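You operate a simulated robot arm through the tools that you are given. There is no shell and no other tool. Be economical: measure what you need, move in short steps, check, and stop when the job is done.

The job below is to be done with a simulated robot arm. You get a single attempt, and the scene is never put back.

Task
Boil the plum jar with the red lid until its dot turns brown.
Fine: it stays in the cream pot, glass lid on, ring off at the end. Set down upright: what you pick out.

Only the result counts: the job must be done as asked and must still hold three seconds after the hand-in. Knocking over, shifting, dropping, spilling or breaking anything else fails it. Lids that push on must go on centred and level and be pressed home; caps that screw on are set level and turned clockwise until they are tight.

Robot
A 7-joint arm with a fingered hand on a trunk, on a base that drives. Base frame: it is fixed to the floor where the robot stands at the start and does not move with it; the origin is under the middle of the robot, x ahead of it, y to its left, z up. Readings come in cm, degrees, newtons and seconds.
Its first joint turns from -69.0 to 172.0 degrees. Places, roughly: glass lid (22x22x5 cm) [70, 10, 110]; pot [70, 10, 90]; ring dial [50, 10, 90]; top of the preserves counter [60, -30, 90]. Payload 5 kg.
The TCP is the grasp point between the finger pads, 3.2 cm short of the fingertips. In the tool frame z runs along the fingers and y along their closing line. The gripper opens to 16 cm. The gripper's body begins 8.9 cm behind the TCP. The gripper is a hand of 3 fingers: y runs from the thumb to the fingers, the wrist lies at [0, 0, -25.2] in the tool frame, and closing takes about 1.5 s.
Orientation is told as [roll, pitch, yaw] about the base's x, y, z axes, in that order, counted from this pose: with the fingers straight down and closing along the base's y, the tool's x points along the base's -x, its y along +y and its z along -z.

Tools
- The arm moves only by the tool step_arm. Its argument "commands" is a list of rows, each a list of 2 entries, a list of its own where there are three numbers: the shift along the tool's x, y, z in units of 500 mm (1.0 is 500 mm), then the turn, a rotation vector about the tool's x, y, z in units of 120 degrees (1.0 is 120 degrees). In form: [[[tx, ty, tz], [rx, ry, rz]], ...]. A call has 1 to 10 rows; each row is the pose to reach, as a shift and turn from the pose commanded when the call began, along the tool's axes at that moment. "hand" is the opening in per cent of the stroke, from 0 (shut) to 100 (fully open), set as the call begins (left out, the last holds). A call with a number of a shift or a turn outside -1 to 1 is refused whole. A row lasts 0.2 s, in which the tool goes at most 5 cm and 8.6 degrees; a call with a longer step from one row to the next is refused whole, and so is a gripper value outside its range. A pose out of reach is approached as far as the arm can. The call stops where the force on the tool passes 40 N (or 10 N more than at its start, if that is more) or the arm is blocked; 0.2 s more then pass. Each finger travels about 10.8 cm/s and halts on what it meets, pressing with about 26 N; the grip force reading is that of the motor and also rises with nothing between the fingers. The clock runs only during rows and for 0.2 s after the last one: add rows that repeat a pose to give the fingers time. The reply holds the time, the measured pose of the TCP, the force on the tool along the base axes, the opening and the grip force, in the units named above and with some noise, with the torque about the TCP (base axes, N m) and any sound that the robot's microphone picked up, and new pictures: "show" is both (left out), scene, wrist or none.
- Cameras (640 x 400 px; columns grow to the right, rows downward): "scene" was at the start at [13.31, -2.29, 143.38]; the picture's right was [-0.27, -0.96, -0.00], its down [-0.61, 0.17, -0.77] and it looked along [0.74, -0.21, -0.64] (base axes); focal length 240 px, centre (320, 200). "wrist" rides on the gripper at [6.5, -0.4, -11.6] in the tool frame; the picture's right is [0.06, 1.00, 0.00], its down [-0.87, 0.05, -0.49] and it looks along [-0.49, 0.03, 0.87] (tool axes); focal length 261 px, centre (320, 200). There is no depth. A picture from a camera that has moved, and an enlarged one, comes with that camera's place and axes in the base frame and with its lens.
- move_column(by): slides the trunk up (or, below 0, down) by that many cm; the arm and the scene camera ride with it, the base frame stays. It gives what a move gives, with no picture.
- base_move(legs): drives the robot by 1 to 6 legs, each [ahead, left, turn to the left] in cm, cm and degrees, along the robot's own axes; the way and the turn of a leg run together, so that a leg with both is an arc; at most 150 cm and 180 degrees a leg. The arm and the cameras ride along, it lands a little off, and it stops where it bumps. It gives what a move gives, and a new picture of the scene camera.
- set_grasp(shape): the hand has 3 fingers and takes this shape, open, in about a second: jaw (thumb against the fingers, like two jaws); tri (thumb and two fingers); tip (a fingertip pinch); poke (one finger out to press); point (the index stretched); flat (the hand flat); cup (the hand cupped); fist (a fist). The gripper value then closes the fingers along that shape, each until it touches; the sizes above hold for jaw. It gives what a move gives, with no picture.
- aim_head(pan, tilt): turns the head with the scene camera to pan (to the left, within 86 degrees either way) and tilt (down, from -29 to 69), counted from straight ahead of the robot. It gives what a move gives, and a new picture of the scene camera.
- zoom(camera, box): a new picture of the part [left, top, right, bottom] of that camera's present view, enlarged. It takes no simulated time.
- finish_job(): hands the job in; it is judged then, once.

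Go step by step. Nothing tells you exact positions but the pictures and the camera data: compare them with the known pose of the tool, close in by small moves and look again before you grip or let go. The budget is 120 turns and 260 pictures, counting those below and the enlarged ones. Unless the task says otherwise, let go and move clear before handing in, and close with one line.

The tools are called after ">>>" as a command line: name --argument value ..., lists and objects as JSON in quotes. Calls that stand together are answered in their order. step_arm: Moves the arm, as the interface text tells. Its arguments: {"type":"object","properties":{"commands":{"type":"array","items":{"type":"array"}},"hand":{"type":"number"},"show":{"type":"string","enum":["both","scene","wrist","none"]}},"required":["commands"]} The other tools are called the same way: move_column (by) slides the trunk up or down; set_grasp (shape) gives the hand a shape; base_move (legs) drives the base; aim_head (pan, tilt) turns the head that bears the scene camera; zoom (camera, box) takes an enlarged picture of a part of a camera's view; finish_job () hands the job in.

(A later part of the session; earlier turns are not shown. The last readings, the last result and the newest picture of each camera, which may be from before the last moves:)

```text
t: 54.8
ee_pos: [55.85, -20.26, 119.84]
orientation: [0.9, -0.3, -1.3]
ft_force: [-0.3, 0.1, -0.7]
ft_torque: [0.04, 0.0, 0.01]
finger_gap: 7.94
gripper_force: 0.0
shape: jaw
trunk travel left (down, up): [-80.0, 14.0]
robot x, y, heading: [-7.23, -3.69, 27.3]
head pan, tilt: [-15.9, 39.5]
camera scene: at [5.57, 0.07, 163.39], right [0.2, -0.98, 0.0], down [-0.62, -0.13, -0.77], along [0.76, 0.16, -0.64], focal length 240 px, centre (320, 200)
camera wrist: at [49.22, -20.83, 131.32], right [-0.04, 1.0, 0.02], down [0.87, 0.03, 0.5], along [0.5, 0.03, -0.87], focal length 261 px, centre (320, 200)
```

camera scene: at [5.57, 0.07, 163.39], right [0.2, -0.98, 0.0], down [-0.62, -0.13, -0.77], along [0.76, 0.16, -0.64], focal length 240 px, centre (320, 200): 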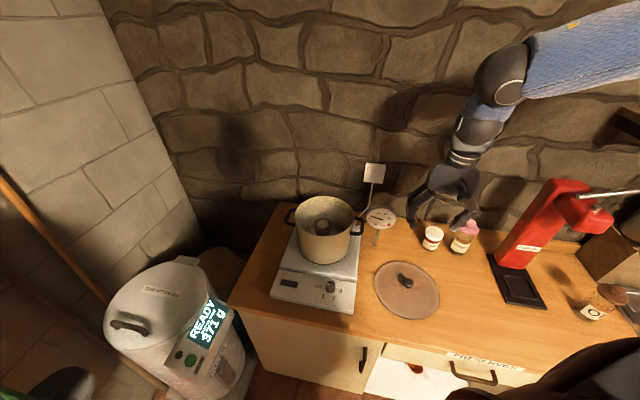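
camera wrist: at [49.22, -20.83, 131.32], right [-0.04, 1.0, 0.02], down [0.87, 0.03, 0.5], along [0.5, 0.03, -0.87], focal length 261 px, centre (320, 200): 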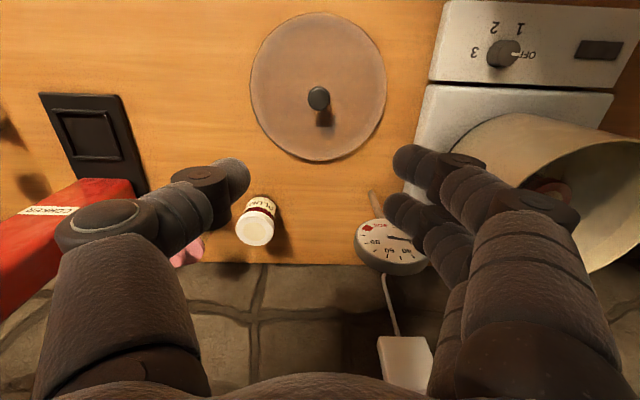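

The knob is at about [55.3, -20.3], directly below. I'll descend above it.

>>> step_arm --commands '[[[0.009, 0, 0.09], [0, 0, 0]], [[0.009, 0, 0.18], [0, 0, 0]], [[0.009, 0, 0.27], [0, 0, 0]], [[0.009, 0, 0.36], [0, 0, 0]], [[0.009, 0, 0.44], [0, 0, 0]], [[0.009, 0, 0.49], [0, 0, 0]], [[0.009, 0, 0.49], [0, 0, 0]]]'

```text
t: 56.4
ee_pos: [55.39, -19.9, 95.28]
orientation: [0.8, -0.2, -1.2]
ft_force: [-0.6, 0.3, -0.5]
ft_torque: [0.01, -0.03, 0.02]
finger_gap: 7.97
gripper_force: 0.0
shape: jaw
trunk travel left (down, up): [-80.0, 14.0]
robot x, y, heading: [-7.35, -3.61, 27.5]
head pan, tilt: [-15.9, 39.5]
camera scene: at [5.55, 0.26, 163.38], right [0.2, -0.98, 0.0], down [-0.62, -0.13, -0.77], along [0.76, 0.16, -0.64], focal length 240 px, centre (320, 200)
camera wrist: at [48.79, -20.44, 106.81], right [-0.04, 1.0, 0.01], down [0.87, 0.03, 0.5], along [0.5, 0.03, -0.87], focal length 261 px, centre (320, 200)
```

scene: 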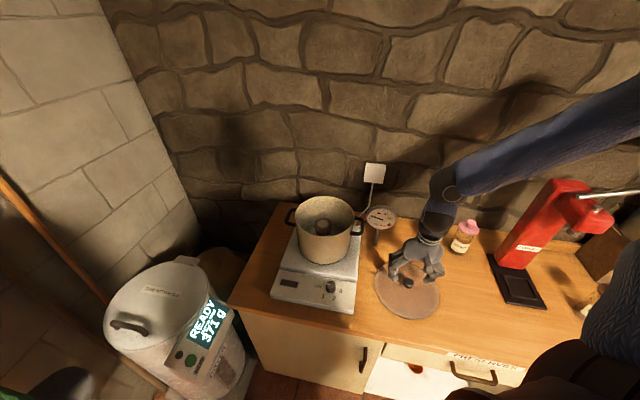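
wrist: 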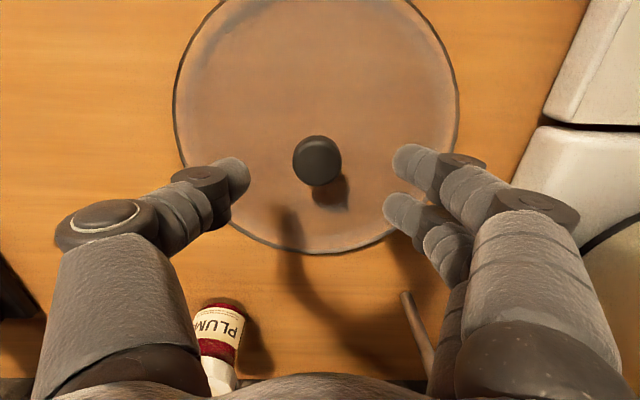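

Centred. I'll descend the last 4.5 cm and grip.

>>> step_arm --commands '[[[0, -0.005, 0.04], [0, 0, 0]], [[0, -0.005, 0.07], [0, 0, 0]], [[0, -0.005, 0.085], [0, 0, 0]], [[0, -0.005, 0.09], [0, 0, 0]], [[0, -0.005, 0.09], [0, 0, 0]]]' --show "wrist"

>>> step_arm --commands '[[[0, 0, 0], [0, 0, 0]], [[0, 0, 0], [0, 0, 0]], [[0, 0, 0], [0, 0, 0]], [[0, 0, 0], [0, 0, 0]], [[0, 0, 0], [0, 0, 0]]]' --hand 10 --show "wrist"

```text
t: 57.6
ee_pos: [55.59, -19.92, 90.8]
orientation: [0.9, -0.3, -1.2]
ft_force: [0.2, -0.2, -1.0]
ft_torque: [-0.01, -0.04, 0.03]
finger_gap: 7.95
gripper_force: 0.0
shape: jaw
trunk travel left (down, up): [-80.0, 14.0]
robot x, y, heading: [-6.99, -3.84, 27.5]
head pan, tilt: [-15.9, 39.5]
camera wrist: at [48.96, -20.49, 102.31], right [-0.04, 1.0, 0.01], down [0.87, 0.03, 0.5], along [0.5, 0.03, -0.87], focal length 261 px, centre (320, 200)
```

wrist: 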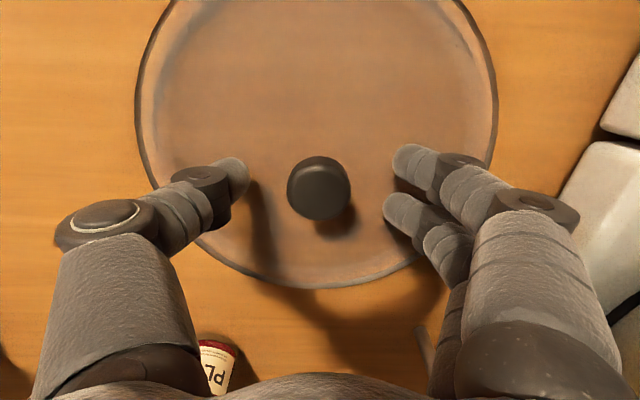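

```text
t: 58.8
ee_pos: [55.62, -19.89, 90.85]
orientation: [0.8, -0.2, -1.2]
ft_force: [0.2, -0.5, -4.0]
ft_torque: [0.02, 0.01, 0.01]
finger_gap: 1.66
gripper_force: 26.1
shape: jaw
trunk travel left (down, up): [-80.0, 14.0]
robot x, y, heading: [-7.43, -3.95, 27.7]
head pan, tilt: [-15.9, 39.5]
camera wrist: at [48.98, -20.51, 102.3], right [-0.04, 1.0, 0.01], down [0.87, 0.03, 0.5], along [0.5, 0.03, -0.87], focal length 261 px, centre (320, 200)
```

wrist: 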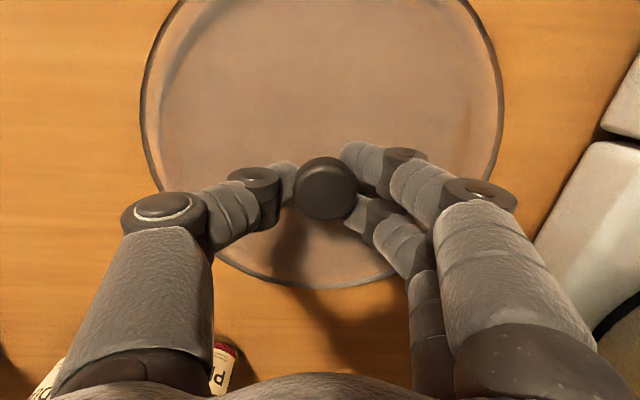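

Gripped, with the knob seated in the hand as before. I'll lift it.

>>> step_arm --commands '[[[0, 0, -0.03], [0, 0, 0]], [[0, 0, -0.1], [0, 0, 0]], [[0, 0, -0.19], [0, 0, 0]], [[0, 0, -0.28], [0, 0, 0]], [[0, 0, -0.37], [0, 0, 0]], [[0, 0, -0.46], [0, 0, 0]], [[0, 0, -0.55], [0, 0, 0]], [[0, 0, -0.62], [0, 0, 0]], [[0, 0, -0.62], [0, 0, 0]]]'

```text
t: 60.8
ee_pos: [55.58, -20.5, 121.94]
orientation: [0.8, -0.3, -1.2]
ft_force: [-0.1, 0.1, -4.6]
ft_torque: [0.0, 0.0, -0.02]
finger_gap: 1.65
gripper_force: 26.1
shape: jaw
trunk travel left (down, up): [-80.0, 14.0]
robot x, y, heading: [-7.23, -3.84, 27.3]
head pan, tilt: [-15.9, 39.5]
camera scene: at [5.75, 0.25, 163.36], right [0.2, -0.98, 0.0], down [-0.62, -0.13, -0.77], along [0.76, 0.16, -0.64], focal length 240 px, centre (320, 200)
camera wrist: at [49.06, -21.0, 133.41], right [-0.04, 1.0, 0.01], down [0.87, 0.03, 0.5], along [0.49, 0.03, -0.87], focal length 261 px, centre (320, 200)
```

scene: 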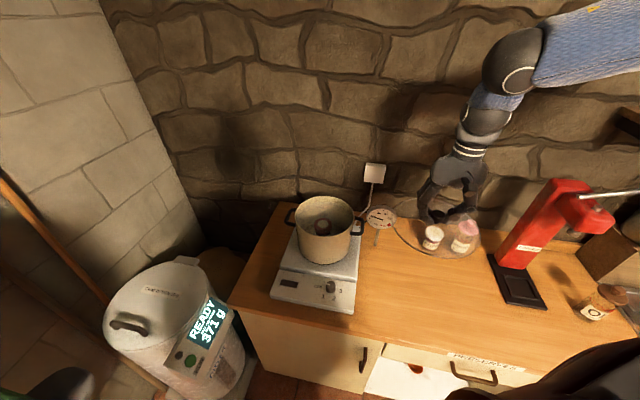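
wrist: 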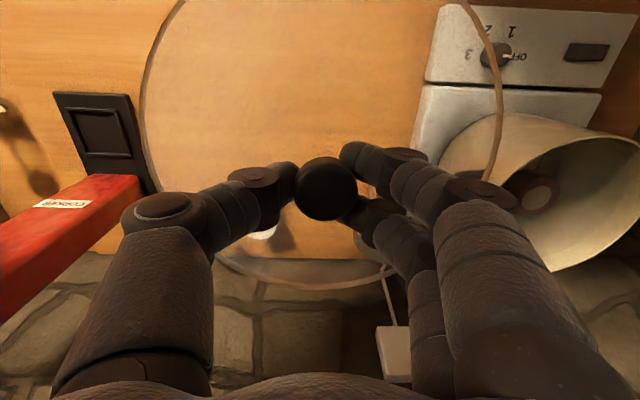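

The lid hangs level. I'll carry it back over the pot at its original pose.

>>> step_arm --commands '[[[-0.025, 0.079, 0], [0, 0, -0.03]], [[-0.05, 0.1585, 0], [0, 0, -0.06]], [[-0.075, 0.238, 0], [0, 0, -0.09]], [[-0.1, 0.317, 0], [0, 0, -0.12]], [[-0.124, 0.396, 0], [0, 0, -0.15]], [[-0.149, 0.4755, 0], [0, 0, -0.18]], [[-0.174, 0.555, 0], [0, 0, -0.21]], [[-0.199, 0.634, 0], [0, 0, -0.24]], [[-0.199, 0.634, 0], [0, 0, -0.24]]]'

>>> zoom --camera "wrist" --box '[160, 0, 480, 200]'

```text
t: 62.8
ee_pos: [65.94, 11.0, 122.54]
orientation: [0.7, -0.7, 27.6]
ft_force: [-0.1, 0.1, -4.3]
ft_torque: [0.05, -0.08, 0.0]
finger_gap: 1.63
gripper_force: 26.1
shape: jaw
trunk travel left (down, up): [-80.0, 14.0]
robot x, y, heading: [-7.45, -3.52, 27.4]
head pan, tilt: [-15.9, 39.5]
camera scene: at [5.52, 0.13, 163.39], right [0.2, -0.98, 0.0], down [-0.62, -0.13, -0.77], along [0.76, 0.16, -0.64], focal length 240 px, centre (320, 200)
camera wrist: at [60.4, 7.28, 133.97], right [-0.52, 0.86, 0.01], down [0.74, 0.44, 0.5], along [0.43, 0.27, -0.86], focal length 261 px, centre (320, 200)
```

scene: 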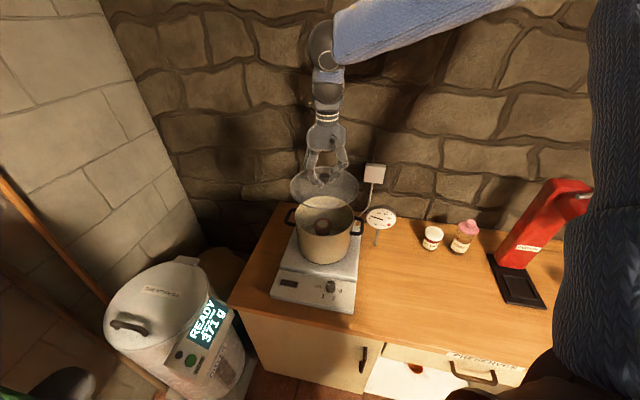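
wrist: 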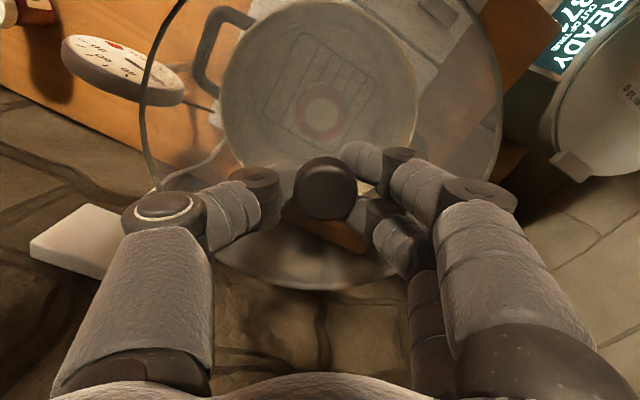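

```text
2.00 times, centred on (320, 100) of wrist
camera zoom: at [60.4, 7.28, 133.97], right [-0.52, 0.86, 0.01], down [0.74, 0.44, 0.5], along [0.43, 0.27, -0.86], focal length 521 px, centre (320, 400)
```

zoom: 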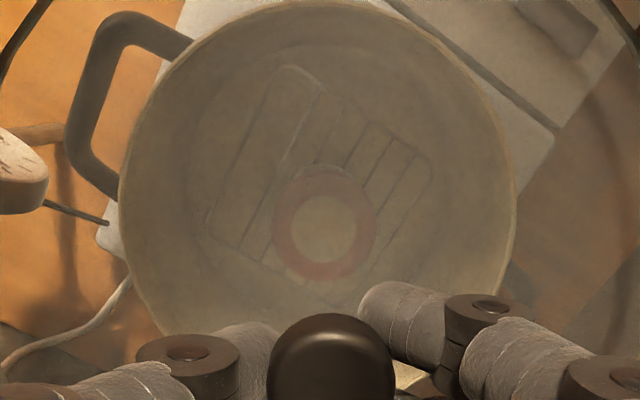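

Aligned. I'll descend to just above the rim and check.

>>> step_arm --commands '[[[-0.0035, -0.001, 0.06], [0, 0, 0]], [[-0.0035, -0.001, 0.12], [0, 0, 0]], [[-0.0035, -0.001, 0.18], [0, 0, 0]], [[-0.0035, -0.001, 0.2], [0, 0, 0]], [[-0.0035, -0.001, 0.2], [0, 0, 0]]]'

>>> zoom --camera "scene" --box '[260, 150, 390, 270]'

```text
t: 64.0
ee_pos: [66.1, 11.36, 112.62]
orientation: [0.6, -0.7, 27.6]
ft_force: [0.6, 0.2, -4.7]
ft_torque: [0.01, -0.04, 0.01]
finger_gap: 1.61
gripper_force: 25.7
shape: jaw
trunk travel left (down, up): [-80.0, 14.0]
robot x, y, heading: [-7.1, -4.35, 27.3]
head pan, tilt: [-15.9, 39.5]
camera scene: at [5.65, 0.31, 163.37], right [0.2, -0.98, 0.0], down [-0.62, -0.13, -0.77], along [0.76, 0.16, -0.64], focal length 240 px, centre (320, 200)
camera wrist: at [60.6, 7.64, 123.96], right [-0.52, 0.86, 0.01], down [0.74, 0.44, 0.5], along [0.43, 0.27, -0.86], focal length 261 px, centre (320, 200)
```

scene: 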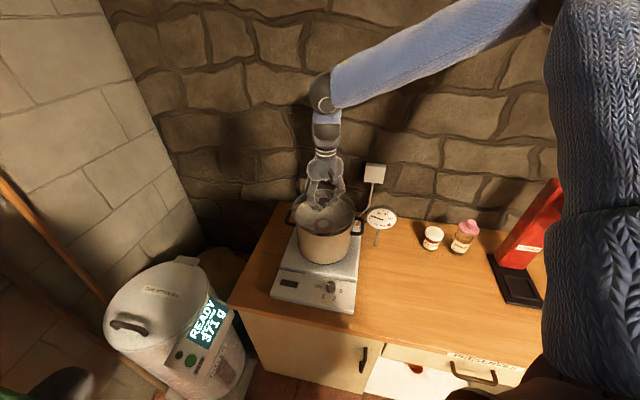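
wrist: 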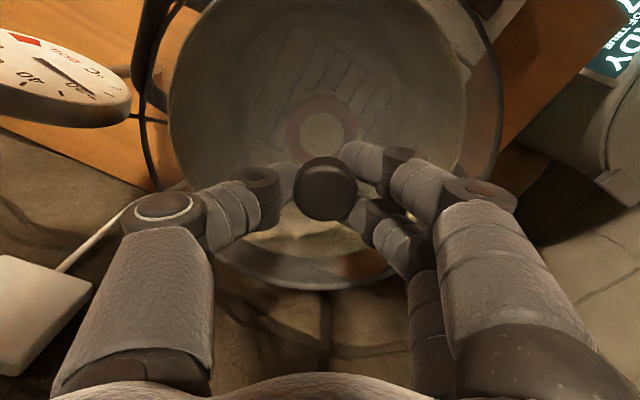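

```text
3.33 times, centred on (325, 210) of scene
camera zoom: at [5.65, 0.31, 163.37], right [0.2, -0.98, 0.0], down [-0.62, -0.13, -0.77], along [0.76, 0.16, -0.64], focal length 800 px, centre (303, 167)
```

zoom: 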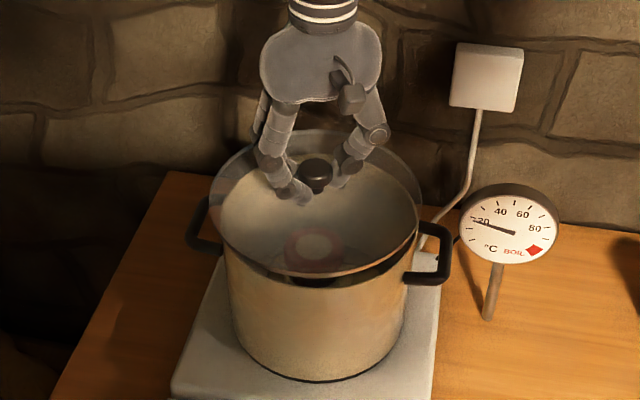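

The lid is about 0.4 cm too far left. I'll correct that and lower to contact.

>>> step_arm --commands '[[[0.003, -0.008, 0.0], [0, 0, 0]], [[0.003, -0.008, 0.015], [0, 0, 0]], [[0.003, -0.008, 0.025], [0, 0, 0]], [[0.003, -0.008, 0.03], [0, 0, 0]], [[0.003, -0.008, 0.035], [0, 0, 0]], [[0.003, -0.008, 0.035], [0, 0, 0]]]'

>>> zoom --camera "scene" --box '[260, 150, 390, 270]'

```text
t: 65.4
ee_pos: [66.18, 10.8, 110.68]
orientation: [0.6, -0.6, 27.5]
ft_force: [0.2, -0.4, -4.8]
ft_torque: [-0.02, -0.01, -0.01]
finger_gap: 1.63
gripper_force: 26.2
shape: jaw
trunk travel left (down, up): [-80.0, 14.0]
robot x, y, heading: [-7.27, -3.61, 27.5]
head pan, tilt: [-15.9, 39.5]
camera scene: at [5.64, 0.29, 163.37], right [0.2, -0.98, 0.0], down [-0.62, -0.13, -0.77], along [0.76, 0.16, -0.64], focal length 240 px, centre (320, 200)
camera wrist: at [60.62, 7.19, 122.08], right [-0.52, 0.86, 0.01], down [0.74, 0.44, 0.5], along [0.42, 0.27, -0.86], focal length 261 px, centre (320, 200)
```

scene: 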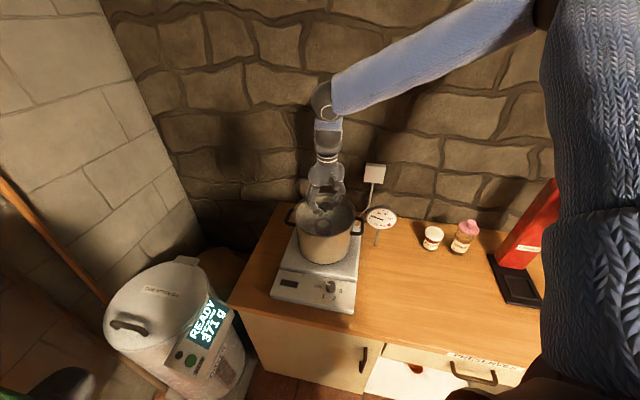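
wrist: 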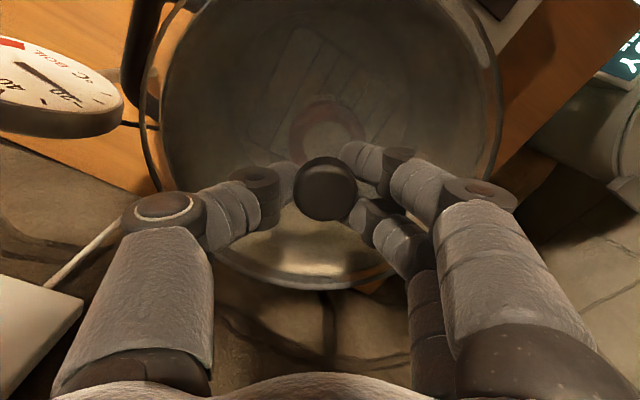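

```text
3.33 times, centred on (325, 210) of scene
camera zoom: at [5.64, 0.29, 163.37], right [0.2, -0.98, 0.0], down [-0.62, -0.13, -0.77], along [0.76, 0.16, -0.64], focal length 800 px, centre (303, 167)
```

zoom: 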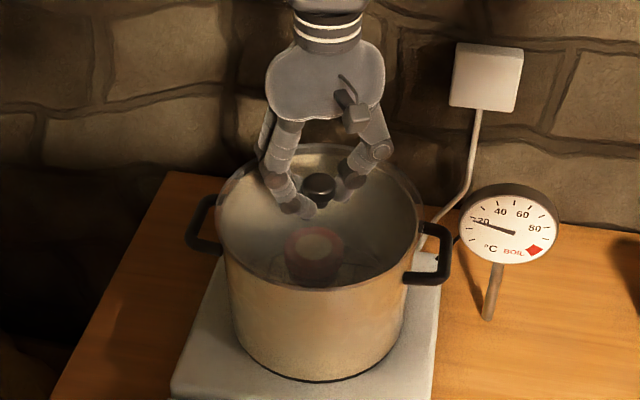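

Nearly seated. I'll nudge 0.15 cm back and lower to contact.

>>> step_arm --commands '[[[0, 0.004, 0.004], [0, 0, 0]], [[0, 0.004, 0.008], [0, 0, 0]], [[0, 0.004, 0.012], [0, 0, 0]], [[0, 0.004, 0.016], [0, 0, 0]], [[0, 0.004, 0.02], [0, 0, 0]], [[0, 0.004, 0.024], [0, 0, 0]]]'

>>> zoom --camera "scene" --box '[260, 150, 390, 270]'

```text
t: 66.7
ee_pos: [66.2, 11.03, 110.13]
orientation: [0.7, -1.1, 27.6]
ft_force: [-5.3, -4.6, 22.5]
ft_torque: [-0.45, 0.08, 0.04]
finger_gap: 1.91
gripper_force: 26.4
shape: jaw
trunk travel left (down, up): [-80.0, 14.0]
robot x, y, heading: [-7.52, -3.63, 27.6]
head pan, tilt: [-15.9, 39.5]
stopped in row 6: the force on the tool passed its limit (the readings are from after the stop); the commanded pose is now the measured one
camera scene: at [5.44, 0.2, 163.4], right [0.2, -0.98, 0.0], down [-0.62, -0.13, -0.77], along [0.76, 0.16, -0.64], focal length 240 px, centre (320, 200)
camera wrist: at [60.55, 7.42, 121.45], right [-0.52, 0.86, 0.01], down [0.74, 0.44, 0.51], along [0.43, 0.27, -0.86], focal length 261 px, centre (320, 200)
```

scene: 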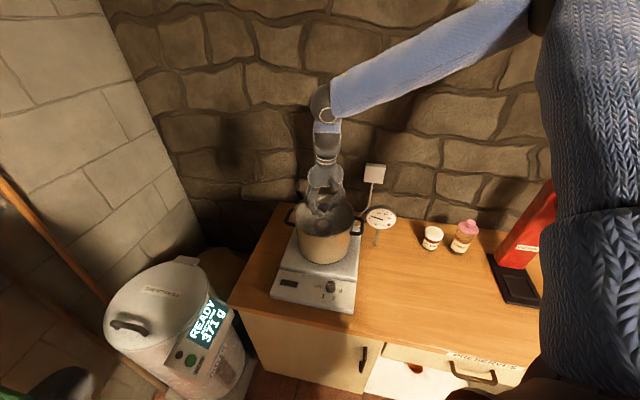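
wrist: 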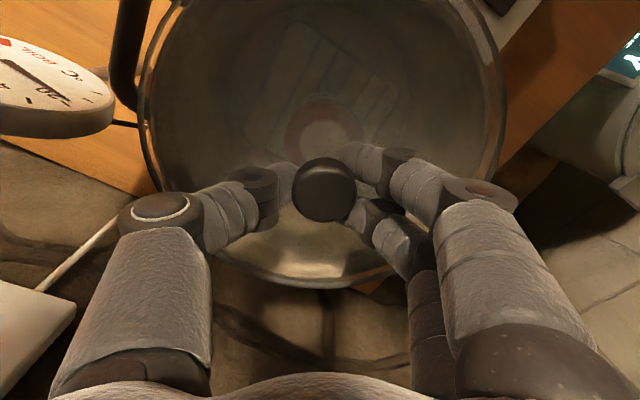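

```text
3.33 times, centred on (325, 210) of scene
camera zoom: at [5.44, 0.2, 163.4], right [0.2, -0.98, 0.0], down [-0.62, -0.13, -0.77], along [0.76, 0.16, -0.64], focal length 800 px, centre (303, 167)
```

zoom: 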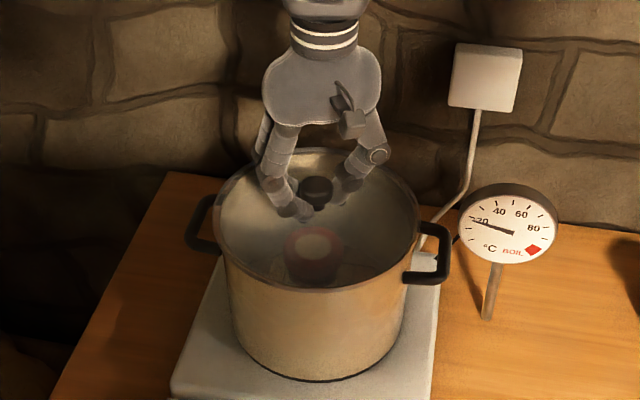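

The lid is seated at its original height. I'll release and rise.

>>> step_arm --commands '[[[0, 0, -0.004], [0, 0, 0]], [[0, 0, -0.004], [0, 0, 0]], [[0, 0, -0.004], [0, 0, 0]], [[0, 0, -0.004], [0, 0, 0]]]' --hand 50 --show "none"

>>> step_arm --commands '[[[0, 0, -0.06], [0, 0, 0]], [[0, 0, -0.14], [0, 0, 0]], [[0, 0, -0.22], [0, 0, 0]], [[0, 0, -0.28], [0, 0, 0]], [[0, 0, -0.28], [0, 0, 0]]]'

>>> zoom --camera "scene" --box '[260, 180, 390, 320]'

>>> zoom --camera "wrist" --box '[160, 0, 480, 200]'

```text
t: 67.7
ee_pos: [66.29, 11.14, 110.05]
orientation: [0.6, -1.0, 27.6]
ft_force: [-0.3, 1.6, 11.0]
ft_torque: [-0.16, 0.01, 0.01]
finger_gap: 7.68
gripper_force: 0.1
shape: jaw
trunk travel left (down, up): [-80.0, 14.0]
robot x, y, heading: [-7.19, -3.55, 27.4]
head pan, tilt: [-15.9, 39.5]
```

```text
t: 68.9
ee_pos: [66.25, 10.89, 123.81]
orientation: [0.7, -0.9, 27.6]
ft_force: [-0.1, 0.1, -0.3]
ft_torque: [-0.03, 0.04, -0.01]
finger_gap: 7.92
gripper_force: 0.1
shape: jaw
trunk travel left (down, up): [-80.0, 14.0]
robot x, y, heading: [-7.45, -3.94, 27.6]
head pan, tilt: [-15.9, 39.5]
camera scene: at [5.74, 0.29, 163.36], right [0.2, -0.98, 0.0], down [-0.62, -0.13, -0.77], along [0.76, 0.16, -0.64], focal length 240 px, centre (320, 200)
camera wrist: at [60.7, 7.2, 135.21], right [-0.52, 0.86, 0.01], down [0.74, 0.44, 0.51], along [0.43, 0.27, -0.86], focal length 261 px, centre (320, 200)
```

scene: 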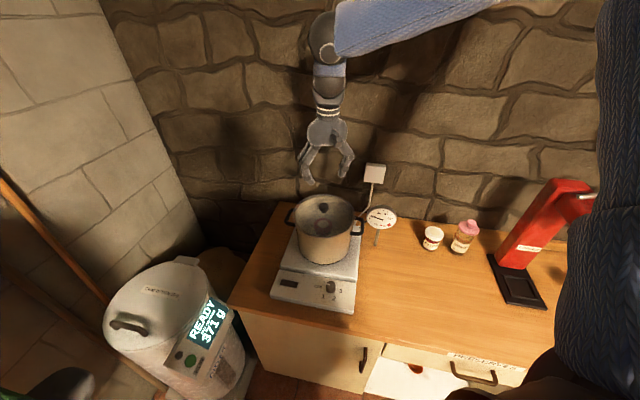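
wrist: 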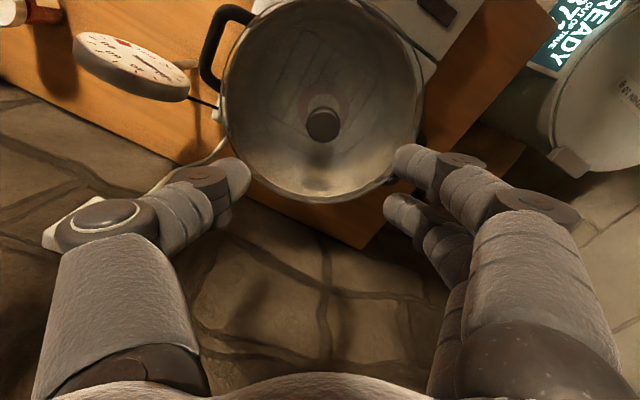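

```text
2.86 times, centred on (325, 250) of scene
camera zoom: at [5.74, 0.29, 163.36], right [0.2, -0.98, 0.0], down [-0.62, -0.13, -0.77], along [0.76, 0.16, -0.64], focal length 685 px, centre (306, 57)
```

zoom: 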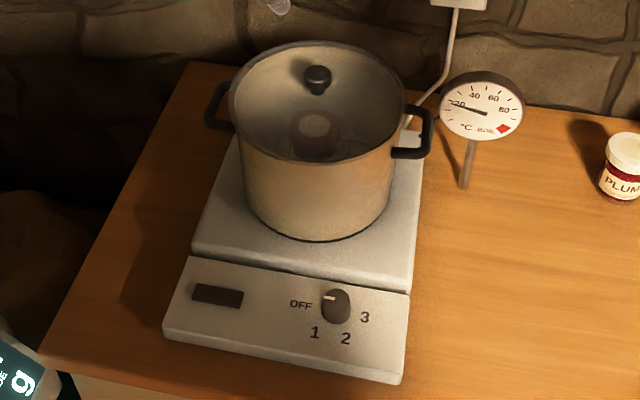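

```text
2.00 times, centred on (320, 100) of wrist
camera zoom: at [60.7, 7.2, 135.21], right [-0.52, 0.86, 0.01], down [0.74, 0.44, 0.51], along [0.43, 0.27, -0.86], focal length 521 px, centre (320, 400)
```

zoom: 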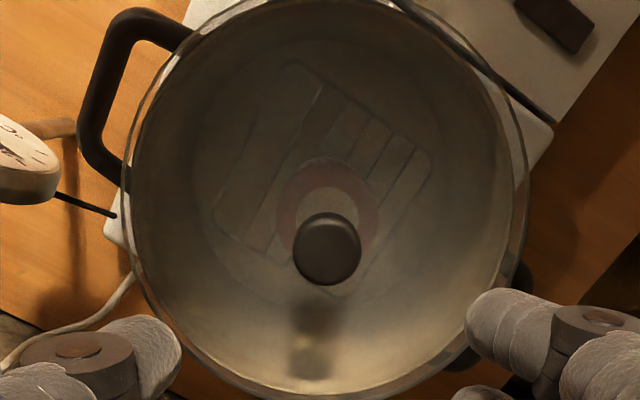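

The lid is centred and the jar shows through the glass. Next is the dial at about [48.8, 5.5]; I'll position above it with yaw ≈ -25, leaving room to turn counter-clockwise (OFF→1→2→3).

>>> step_arm --commands '[[[0.045, 0.008, 0], [0, 0, 0.055]], [[0.09, 0.0165, 0], [0, 0, 0.11]], [[0.135, 0.025, 0], [0, 0, 0.165]], [[0.18, 0.033, 0], [0, 0, 0.22]], [[0.225, 0.041, 0], [0, 0, 0.275]], [[0.27, 0.05, 0], [0, 0, 0.33]], [[0.315, 0.058, 0], [0, 0, 0.385]], [[0.359, 0.066, 0], [0, 0, 0.438]], [[0.359, 0.066, 0], [0, 0, 0.438]]]'

```text
t: 70.9
ee_pos: [48.66, 5.7, 123.72]
orientation: [1.1, 0.0, -25.1]
ft_force: [0.6, 0.2, 0.6]
ft_torque: [-0.01, 0.01, -0.01]
finger_gap: 7.94
gripper_force: 0.0
shape: jaw
trunk travel left (down, up): [-80.0, 14.0]
robot x, y, heading: [-7.42, -3.61, 27.4]
head pan, tilt: [-15.9, 39.5]
camera scene: at [5.7, 0.3, 163.37], right [0.2, -0.98, 0.0], down [-0.62, -0.13, -0.77], along [0.76, 0.16, -0.64], focal length 240 px, centre (320, 200)
camera wrist: at [42.56, 7.71, 135.29], right [0.37, 0.93, 0.02], down [0.81, -0.33, 0.49], along [0.46, -0.17, -0.87], focal length 261 px, centre (320, 200)
```

scene: 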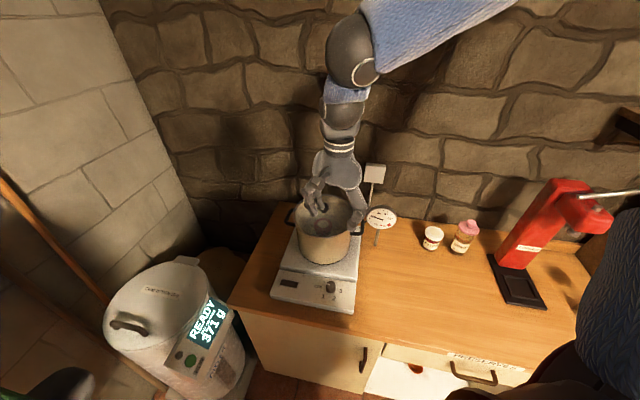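
wrist: 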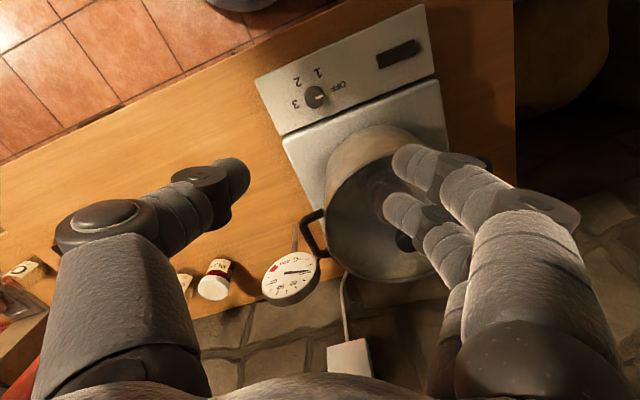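

The knob is at about [48.3, 5.5]. I'll use yaw ≈ -10 for more pot clearance and descend partway.

>>> step_arm --commands '[[[0.006, 0, 0.08], [0, 0, -0.06]], [[0.006, 0, 0.16], [0, 0, -0.125]], [[0.006, 0, 0.24], [0, 0, -0.125]], [[0.006, 0, 0.32], [0, 0, -0.125]], [[0.006, 0, 0.4], [0, 0, -0.125]], [[0.006, 0, 0.48], [0, 0, -0.125]], [[0.006, 0, 0.5], [0, 0, -0.125]], [[0.006, 0, 0.5], [0, 0, -0.125]]]'

>>> zoom --camera "scene" --box '[260, 200, 390, 320]'

```text
t: 72.7
ee_pos: [48.77, 6.02, 98.87]
orientation: [1.1, -0.3, -10.0]
ft_force: [0.2, 0.3, -0.8]
ft_torque: [0.03, 0.01, -0.04]
finger_gap: 7.96
gripper_force: 0.1
shape: jaw
trunk travel left (down, up): [-80.0, 14.0]
robot x, y, heading: [-7.38, -3.54, 27.5]
head pan, tilt: [-15.9, 39.5]
camera scene: at [5.66, 0.29, 163.37], right [0.2, -0.98, 0.0], down [-0.62, -0.13, -0.77], along [0.76, 0.16, -0.64], focal length 240 px, centre (320, 200)
camera wrist: at [42.24, 6.57, 110.18], right [0.11, 0.99, 0.02], down [0.86, -0.11, 0.5], along [0.5, -0.04, -0.87], focal length 261 px, centre (320, 200)
```

scene: 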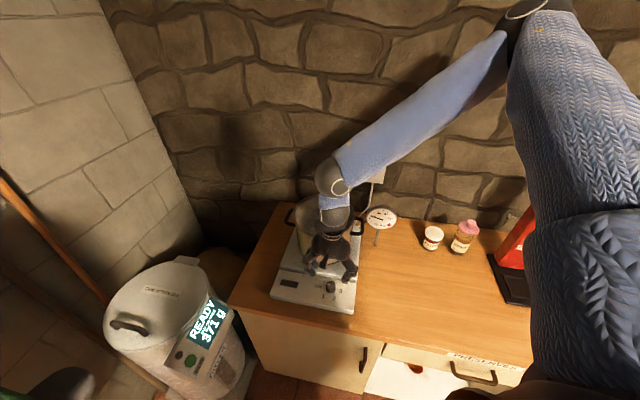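
wrist: 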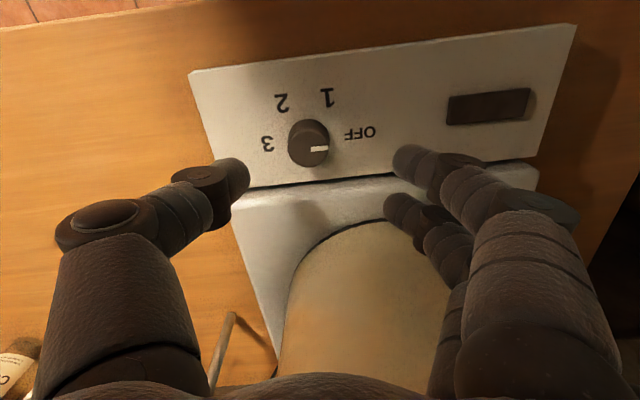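

```text
3.33 times, centred on (325, 260) of scene
camera zoom: at [5.66, 0.29, 163.37], right [0.2, -0.98, 0.0], down [-0.62, -0.13, -0.77], along [0.76, 0.16, -0.64], focal length 800 px, centre (303, 0)
```

zoom: 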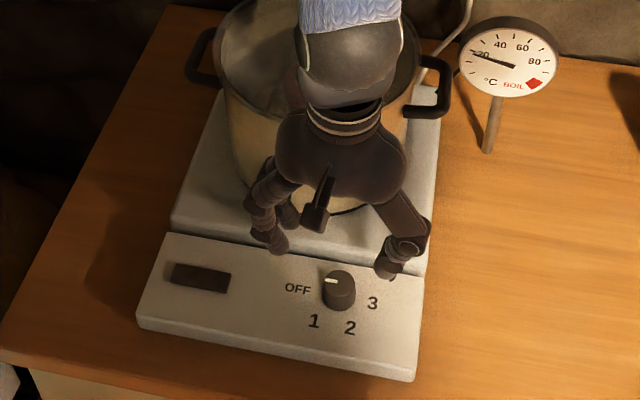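

The dial is at about [48.7, 5.5], pointer at OFF. I'll correct y and go down.

>>> step_arm --commands '[[[-0.001, -0.01, 0], [0, 0, 0]], [[-0.001, -0.01, 0.04], [0, 0, 0]], [[-0.001, -0.01, 0.07], [0, 0, 0]], [[-0.001, -0.01, 0.08], [0, 0, 0]], [[-0.001, -0.01, 0.08], [0, 0, 0]]]'

>>> zoom --camera "scene" --box '[290, 220, 390, 320]'

```text
t: 73.9
ee_pos: [49.36, 4.4, 96.02]
orientation: [1.1, -0.3, -10.1]
ft_force: [-0.1, -0.4, 0.0]
ft_torque: [-0.05, 0.06, 0.02]
finger_gap: 7.94
gripper_force: 0.1
shape: jaw
out of reach, approached as far as the arm can: row 2, 3, 4, 5
trunk travel left (down, up): [-80.0, 14.0]
robot x, y, heading: [-7.38, -3.84, 27.8]
head pan, tilt: [-15.9, 39.5]
camera scene: at [5.62, 0.26, 163.38], right [0.2, -0.98, 0.0], down [-0.62, -0.13, -0.77], along [0.76, 0.16, -0.64], focal length 240 px, centre (320, 200)
camera wrist: at [42.81, 4.87, 107.47], right [0.11, 0.99, 0.02], down [0.86, -0.11, 0.5], along [0.5, -0.04, -0.87], focal length 261 px, centre (320, 200)
```

scene: 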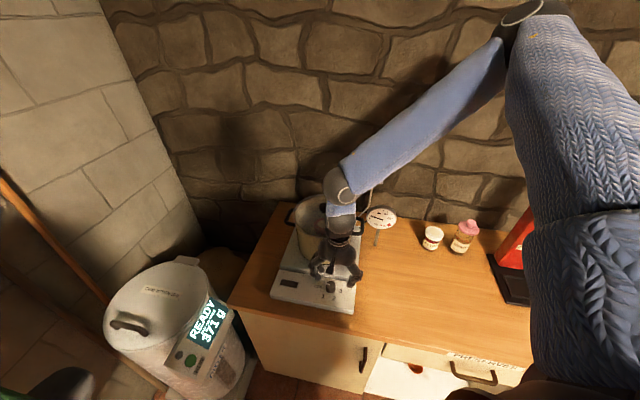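
wrist: 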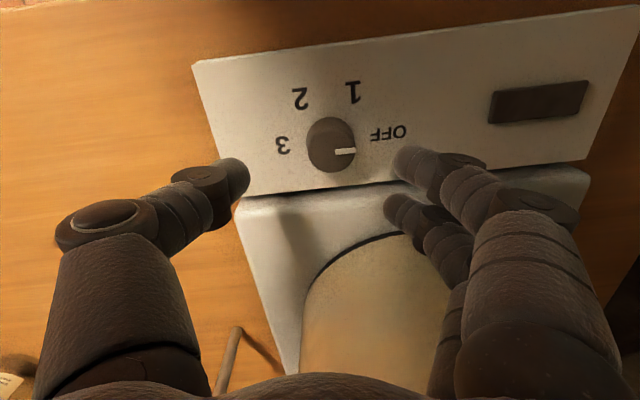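

```text
4.00 times, centred on (340, 270) of scene
camera zoom: at [5.62, 0.26, 163.38], right [0.2, -0.98, 0.0], down [-0.62, -0.13, -0.77], along [0.76, 0.16, -0.64], focal length 960 px, centre (240, -80)
```

zoom: 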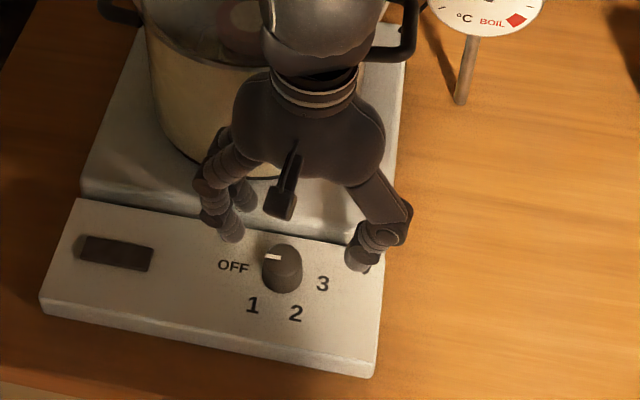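

The knob sits too close to the robot for the arm. I'll raise the hand and back the base another 12 cm.

>>> step_arm --commands '[[[0, 0, -0.08], [0, 0, 0]], [[0, 0, -0.16], [0, 0, 0]], [[0, 0, -0.24], [0, 0, 0]], [[0, 0, -0.3], [0, 0, 0]]]' --show "none"

>>> base_move --legs '[[-12, 0, 0]]'

```text
t: 74.9
ee_pos: [49.11, 3.98, 110.88]
orientation: [1.1, -0.4, -10.0]
ft_force: [0.2, -0.4, -0.5]
ft_torque: [-0.03, 0.01, -0.01]
finger_gap: 7.97
gripper_force: 0.1
shape: jaw
trunk travel left (down, up): [-80.0, 14.0]
robot x, y, heading: [-7.35, -3.53, 27.1]
head pan, tilt: [-15.9, 39.5]
```

```text
t: 76.1
ee_pos: [38.49, -1.62, 110.87]
orientation: [1.1, -0.3, -10.0]
ft_force: [-0.2, -0.4, 0.1]
ft_torque: [-0.02, -0.04, -0.05]
finger_gap: 7.91
gripper_force: 0.2
shape: jaw
trunk travel left (down, up): [-80.0, 14.0]
robot x, y, heading: [-18.23, -9.61, 27.6]
head pan, tilt: [-15.9, 39.5]
camera scene: at [-5.17, -5.38, 163.37], right [0.2, -0.98, 0.0], down [-0.62, -0.13, -0.77], along [0.76, 0.16, -0.64], focal length 240 px, centre (320, 200)
```

scene: 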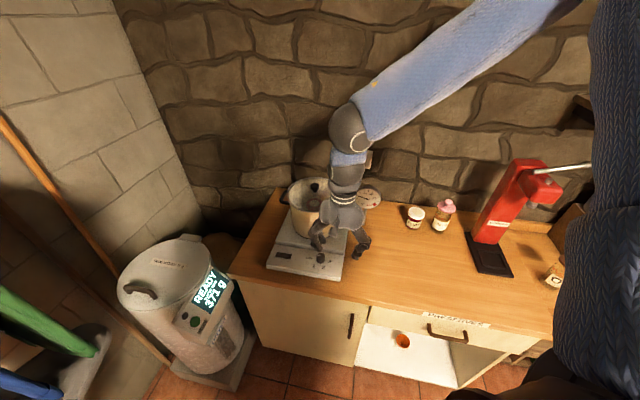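

Now back over the dial.

>>> step_arm --commands '[[[-0.06, 0.06, 0], [0, 0, 0]], [[-0.12, 0.12, 0], [0, 0, 0]], [[-0.176, 0.175, 0.02], [0, 0, 0]], [[-0.176, 0.175, 0.1], [0, 0, 0]], [[-0.176, 0.175, 0.18], [0, 0, 0]], [[-0.176, 0.175, 0.22], [0, 0, 0]], [[-0.176, 0.175, 0.22], [0, 0, 0]]]' --show "wrist"

```text
t: 77.7
ee_pos: [48.96, 5.25, 100.37]
orientation: [1.1, -0.3, -10.0]
ft_force: [0.3, 0.0, 0.7]
ft_torque: [-0.02, 0.04, 0.03]
finger_gap: 7.96
gripper_force: 0.0
shape: jaw
out of reach, approached as far as the arm can: row 6, 7
trunk travel left (down, up): [-80.0, 14.0]
robot x, y, heading: [-18.14, -9.73, 27.6]
head pan, tilt: [-15.9, 39.5]
camera wrist: at [42.36, 5.64, 111.84], right [0.11, 0.99, 0.02], down [0.86, -0.11, 0.5], along [0.5, -0.04, -0.87], focal length 261 px, centre (320, 200)
```

wrist: 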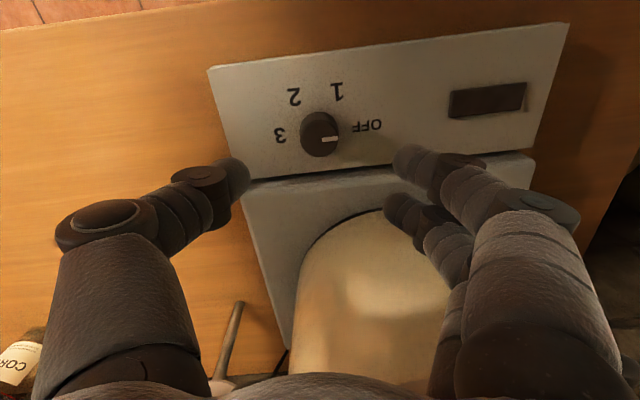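

The limit is again a left-side one. I'll rise, turn the base another 12° left, and return.

>>> step_arm --commands '[[[0, 0, -0.09], [0, 0, 0]], [[0, 0, -0.18], [0, 0, 0]], [[0, 0, -0.27], [0, 0, 0]], [[0, 0, -0.36], [0, 0, 0]], [[0, 0, -0.44], [0, 0, 0]], [[0, 0, -0.44], [0, 0, 0]]]' --show "none"

>>> base_move --legs '[[0, 0, 12]]'

```text
t: 79.1
ee_pos: [48.54, 4.81, 122.56]
orientation: [1.0, -0.3, -9.9]
ft_force: [0.9, -0.1, -0.5]
ft_torque: [-0.01, -0.04, -0.05]
finger_gap: 7.94
gripper_force: 0.0
shape: jaw
trunk travel left (down, up): [-80.0, 14.0]
robot x, y, heading: [-18.24, -9.31, 27.3]
head pan, tilt: [-15.9, 39.5]
```

```text
t: 80.3
ee_pos: [44.06, 18.4, 122.61]
orientation: [1.1, -0.4, 2.1]
ft_force: [0.6, 0.4, 0.7]
ft_torque: [-0.02, -0.01, 0.02]
finger_gap: 7.92
gripper_force: 0.1
shape: jaw
trunk travel left (down, up): [-80.0, 14.0]
robot x, y, heading: [-18.23, -9.16, 39.7]
head pan, tilt: [-15.9, 39.5]
camera scene: at [-6.26, -2.71, 163.37], right [0.4, -0.92, 0.0], down [-0.58, -0.25, -0.77], along [0.71, 0.31, -0.64], focal length 240 px, centre (320, 200)
```

scene: 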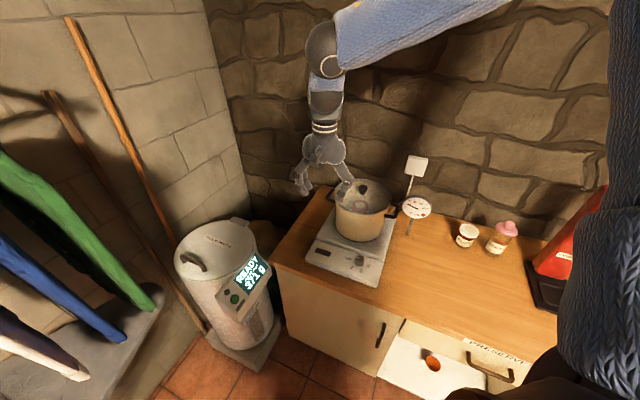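

Moving back over the dial and down.

>>> step_arm --commands '[[[-0.028, -0.087, 0], [0, 0, 0.05]], [[-0.056, -0.174, 0], [0, 0, 0.1]], [[-0.083, -0.261, 0], [0, 0, 0.1]], [[-0.083, -0.261, 0.09], [0, 0, 0.1]], [[-0.083, -0.261, 0.18], [0, 0, 0.1]], [[-0.083, -0.261, 0.27], [0, 0, 0.1]], [[-0.083, -0.261, 0.36], [0, 0, 0.1]], [[-0.083, -0.261, 0.45], [0, 0, 0.1]], [[-0.083, -0.261, 0.49], [0, 0, 0.1]], [[-0.083, -0.261, 0.49], [0, 0, 0.1]]]'

>>> zoom --camera "scene" --box '[290, 160, 440, 300]'

```text
t: 82.5
ee_pos: [48.67, 5.81, 98.05]
orientation: [1.1, 0.0, -10.1]
ft_force: [-0.1, -0.4, -1.3]
ft_torque: [0.01, -0.02, 0.02]
finger_gap: 7.96
gripper_force: 0.2
shape: jaw
trunk travel left (down, up): [-80.0, 14.0]
robot x, y, heading: [-17.88, -9.43, 39.4]
head pan, tilt: [-15.9, 39.5]
camera scene: at [-6.3, -2.77, 163.38], right [0.4, -0.92, 0.0], down [-0.58, -0.25, -0.77], along [0.71, 0.31, -0.64], focal length 240 px, centre (320, 200)
camera wrist: at [42.19, 6.26, 109.48], right [0.11, 0.99, 0.02], down [0.86, -0.11, 0.49], along [0.49, -0.04, -0.87], focal length 261 px, centre (320, 200)
```

scene: 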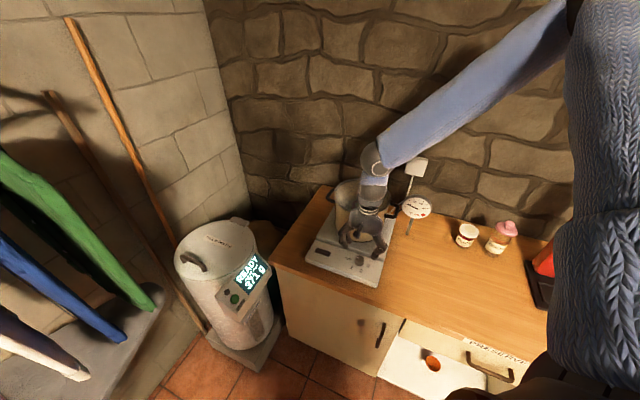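
wrist: 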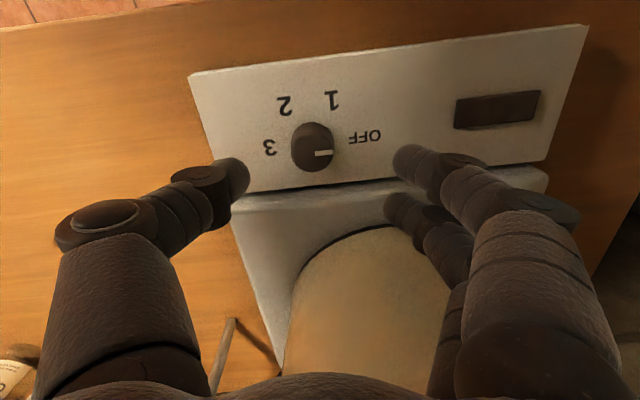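

```text
2.86 times, centred on (365, 230) of scene
camera zoom: at [-6.3, -2.77, 163.38], right [0.4, -0.92, 0.0], down [-0.58, -0.25, -0.77], along [0.71, 0.31, -0.64], focal length 685 px, centre (191, 114)
```

zoom: 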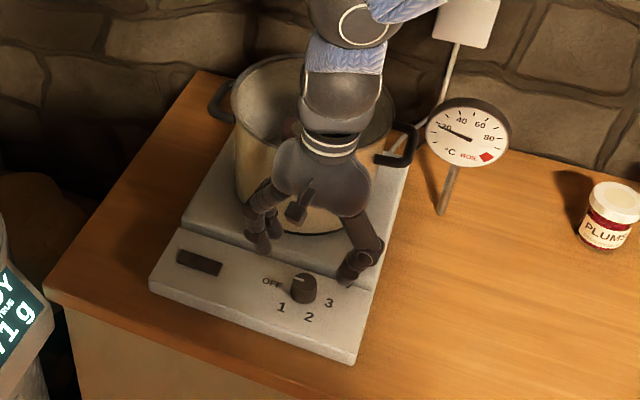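

The arm reaches here now. I'll correct y by -0.4 and descend.

>>> step_arm --commands '[[[0.002, -0.008, 0], [0, 0, 0]], [[0.002, -0.008, 0.03], [0, 0, 0]], [[0.002, -0.008, 0.06], [0, 0, 0]], [[0.002, -0.008, 0.06], [0, 0, 0]]]' --hand 40

>>> zoom --camera "scene" --box '[310, 190, 410, 290]'

```text
t: 83.5
ee_pos: [48.56, 5.63, 95.03]
orientation: [1.1, -0.1, -10.0]
ft_force: [0.4, 1.0, 0.2]
ft_torque: [0.0, -0.01, -0.01]
finger_gap: 6.47
gripper_force: 0.0
shape: jaw
trunk travel left (down, up): [-80.0, 14.0]
robot x, y, heading: [-18.09, -9.26, 39.3]
head pan, tilt: [-15.9, 39.5]
camera scene: at [-6.31, -2.77, 163.38], right [0.4, -0.92, 0.0], down [-0.58, -0.25, -0.77], along [0.71, 0.31, -0.64], focal length 240 px, centre (320, 200)
camera wrist: at [42.14, 6.01, 106.43], right [0.11, 0.99, 0.02], down [0.86, -0.11, 0.49], along [0.49, -0.04, -0.87], focal length 261 px, centre (320, 200)
```

scene: 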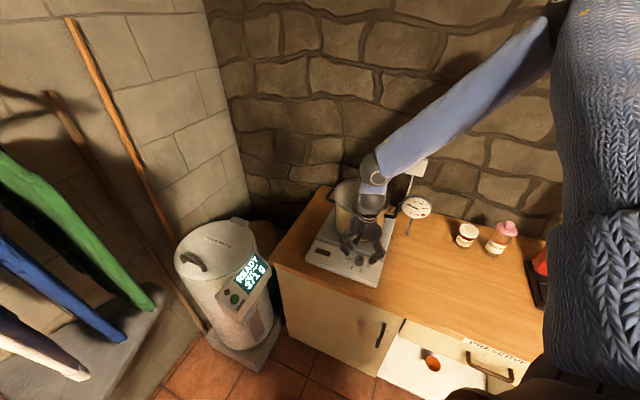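
wrist: 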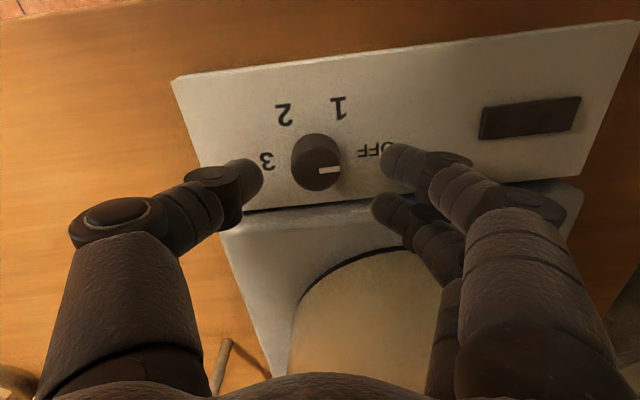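

```text
4.00 times, centred on (360, 240) of scene
camera zoom: at [-6.31, -2.77, 163.38], right [0.4, -0.92, 0.0], down [-0.58, -0.25, -0.77], along [0.71, 0.31, -0.64], focal length 960 px, centre (160, 40)
```

zoom: 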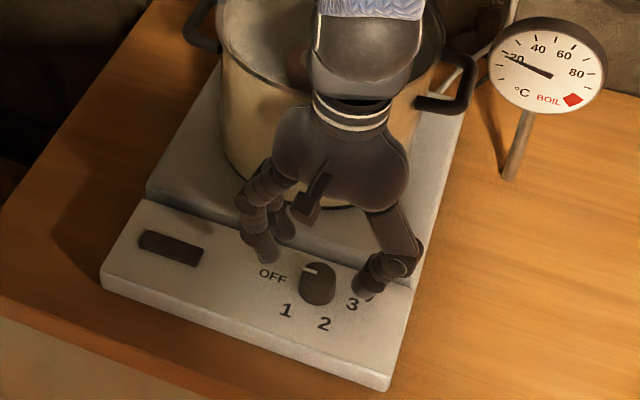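

Close. I'll correct slightly and lower until the fingertips touch the panel.

>>> step_arm --commands '[[[-0.002, -0.005, 0.01], [0, 0, 0]], [[-0.002, -0.005, 0.02], [0, 0, 0]], [[-0.002, -0.005, 0.03], [0, 0, 0]], [[-0.002, -0.005, 0.036], [0, 0, 0]], [[-0.002, -0.005, 0.042], [0, 0, 0]], [[-0.002, -0.005, 0.048], [0, 0, 0]], [[-0.002, -0.005, 0.054], [0, 0, 0]]]'

>>> zoom --camera "scene" --box '[310, 190, 410, 290]'

```text
t: 85.1
ee_pos: [48.78, 5.46, 92.38]
orientation: [1.2, -0.2, -10.0]
ft_force: [3.5, -2.6, 17.4]
ft_torque: [-0.94, 0.06, 0.22]
finger_gap: 6.55
gripper_force: 0.0
shape: jaw
trunk travel left (down, up): [-80.0, 14.0]
robot x, y, heading: [-17.92, -9.24, 39.5]
head pan, tilt: [-15.9, 39.5]
camera scene: at [-6.37, -2.79, 163.43], right [0.4, -0.92, 0.0], down [-0.58, -0.25, -0.77], along [0.71, 0.31, -0.64], focal length 240 px, centre (320, 200)
camera wrist: at [42.21, 5.8, 103.77], right [0.11, 0.99, 0.02], down [0.86, -0.11, 0.5], along [0.49, -0.04, -0.87], focal length 261 px, centre (320, 200)
```

scene: 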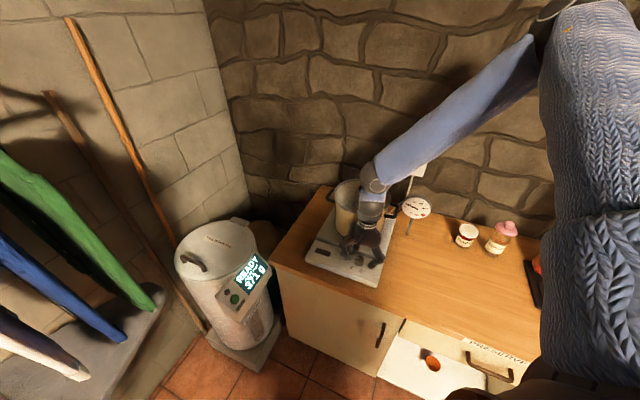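
wrist: 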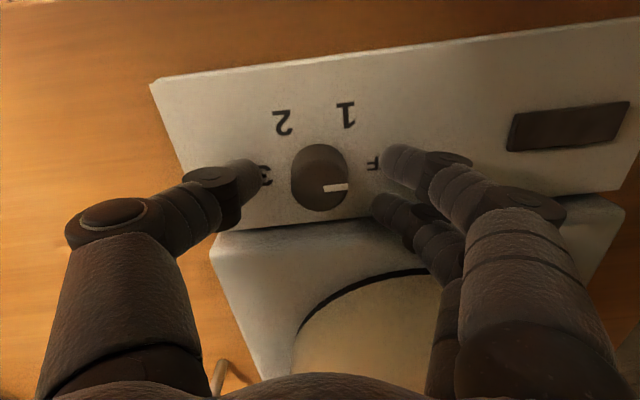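

```text
4.00 times, centred on (360, 240) of scene
camera zoom: at [-6.37, -2.79, 163.43], right [0.4, -0.92, 0.0], down [-0.58, -0.25, -0.77], along [0.71, 0.31, -0.64], focal length 960 px, centre (160, 40)
```

zoom: 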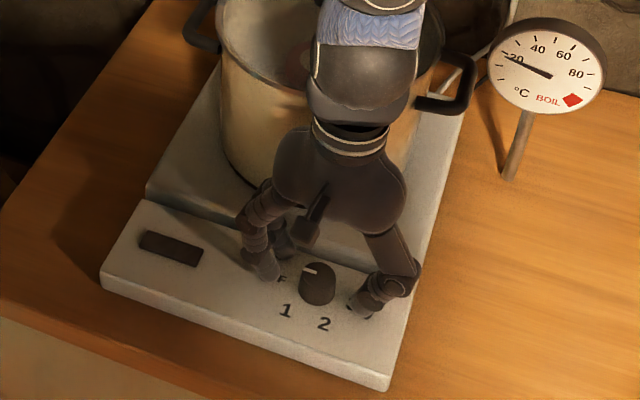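

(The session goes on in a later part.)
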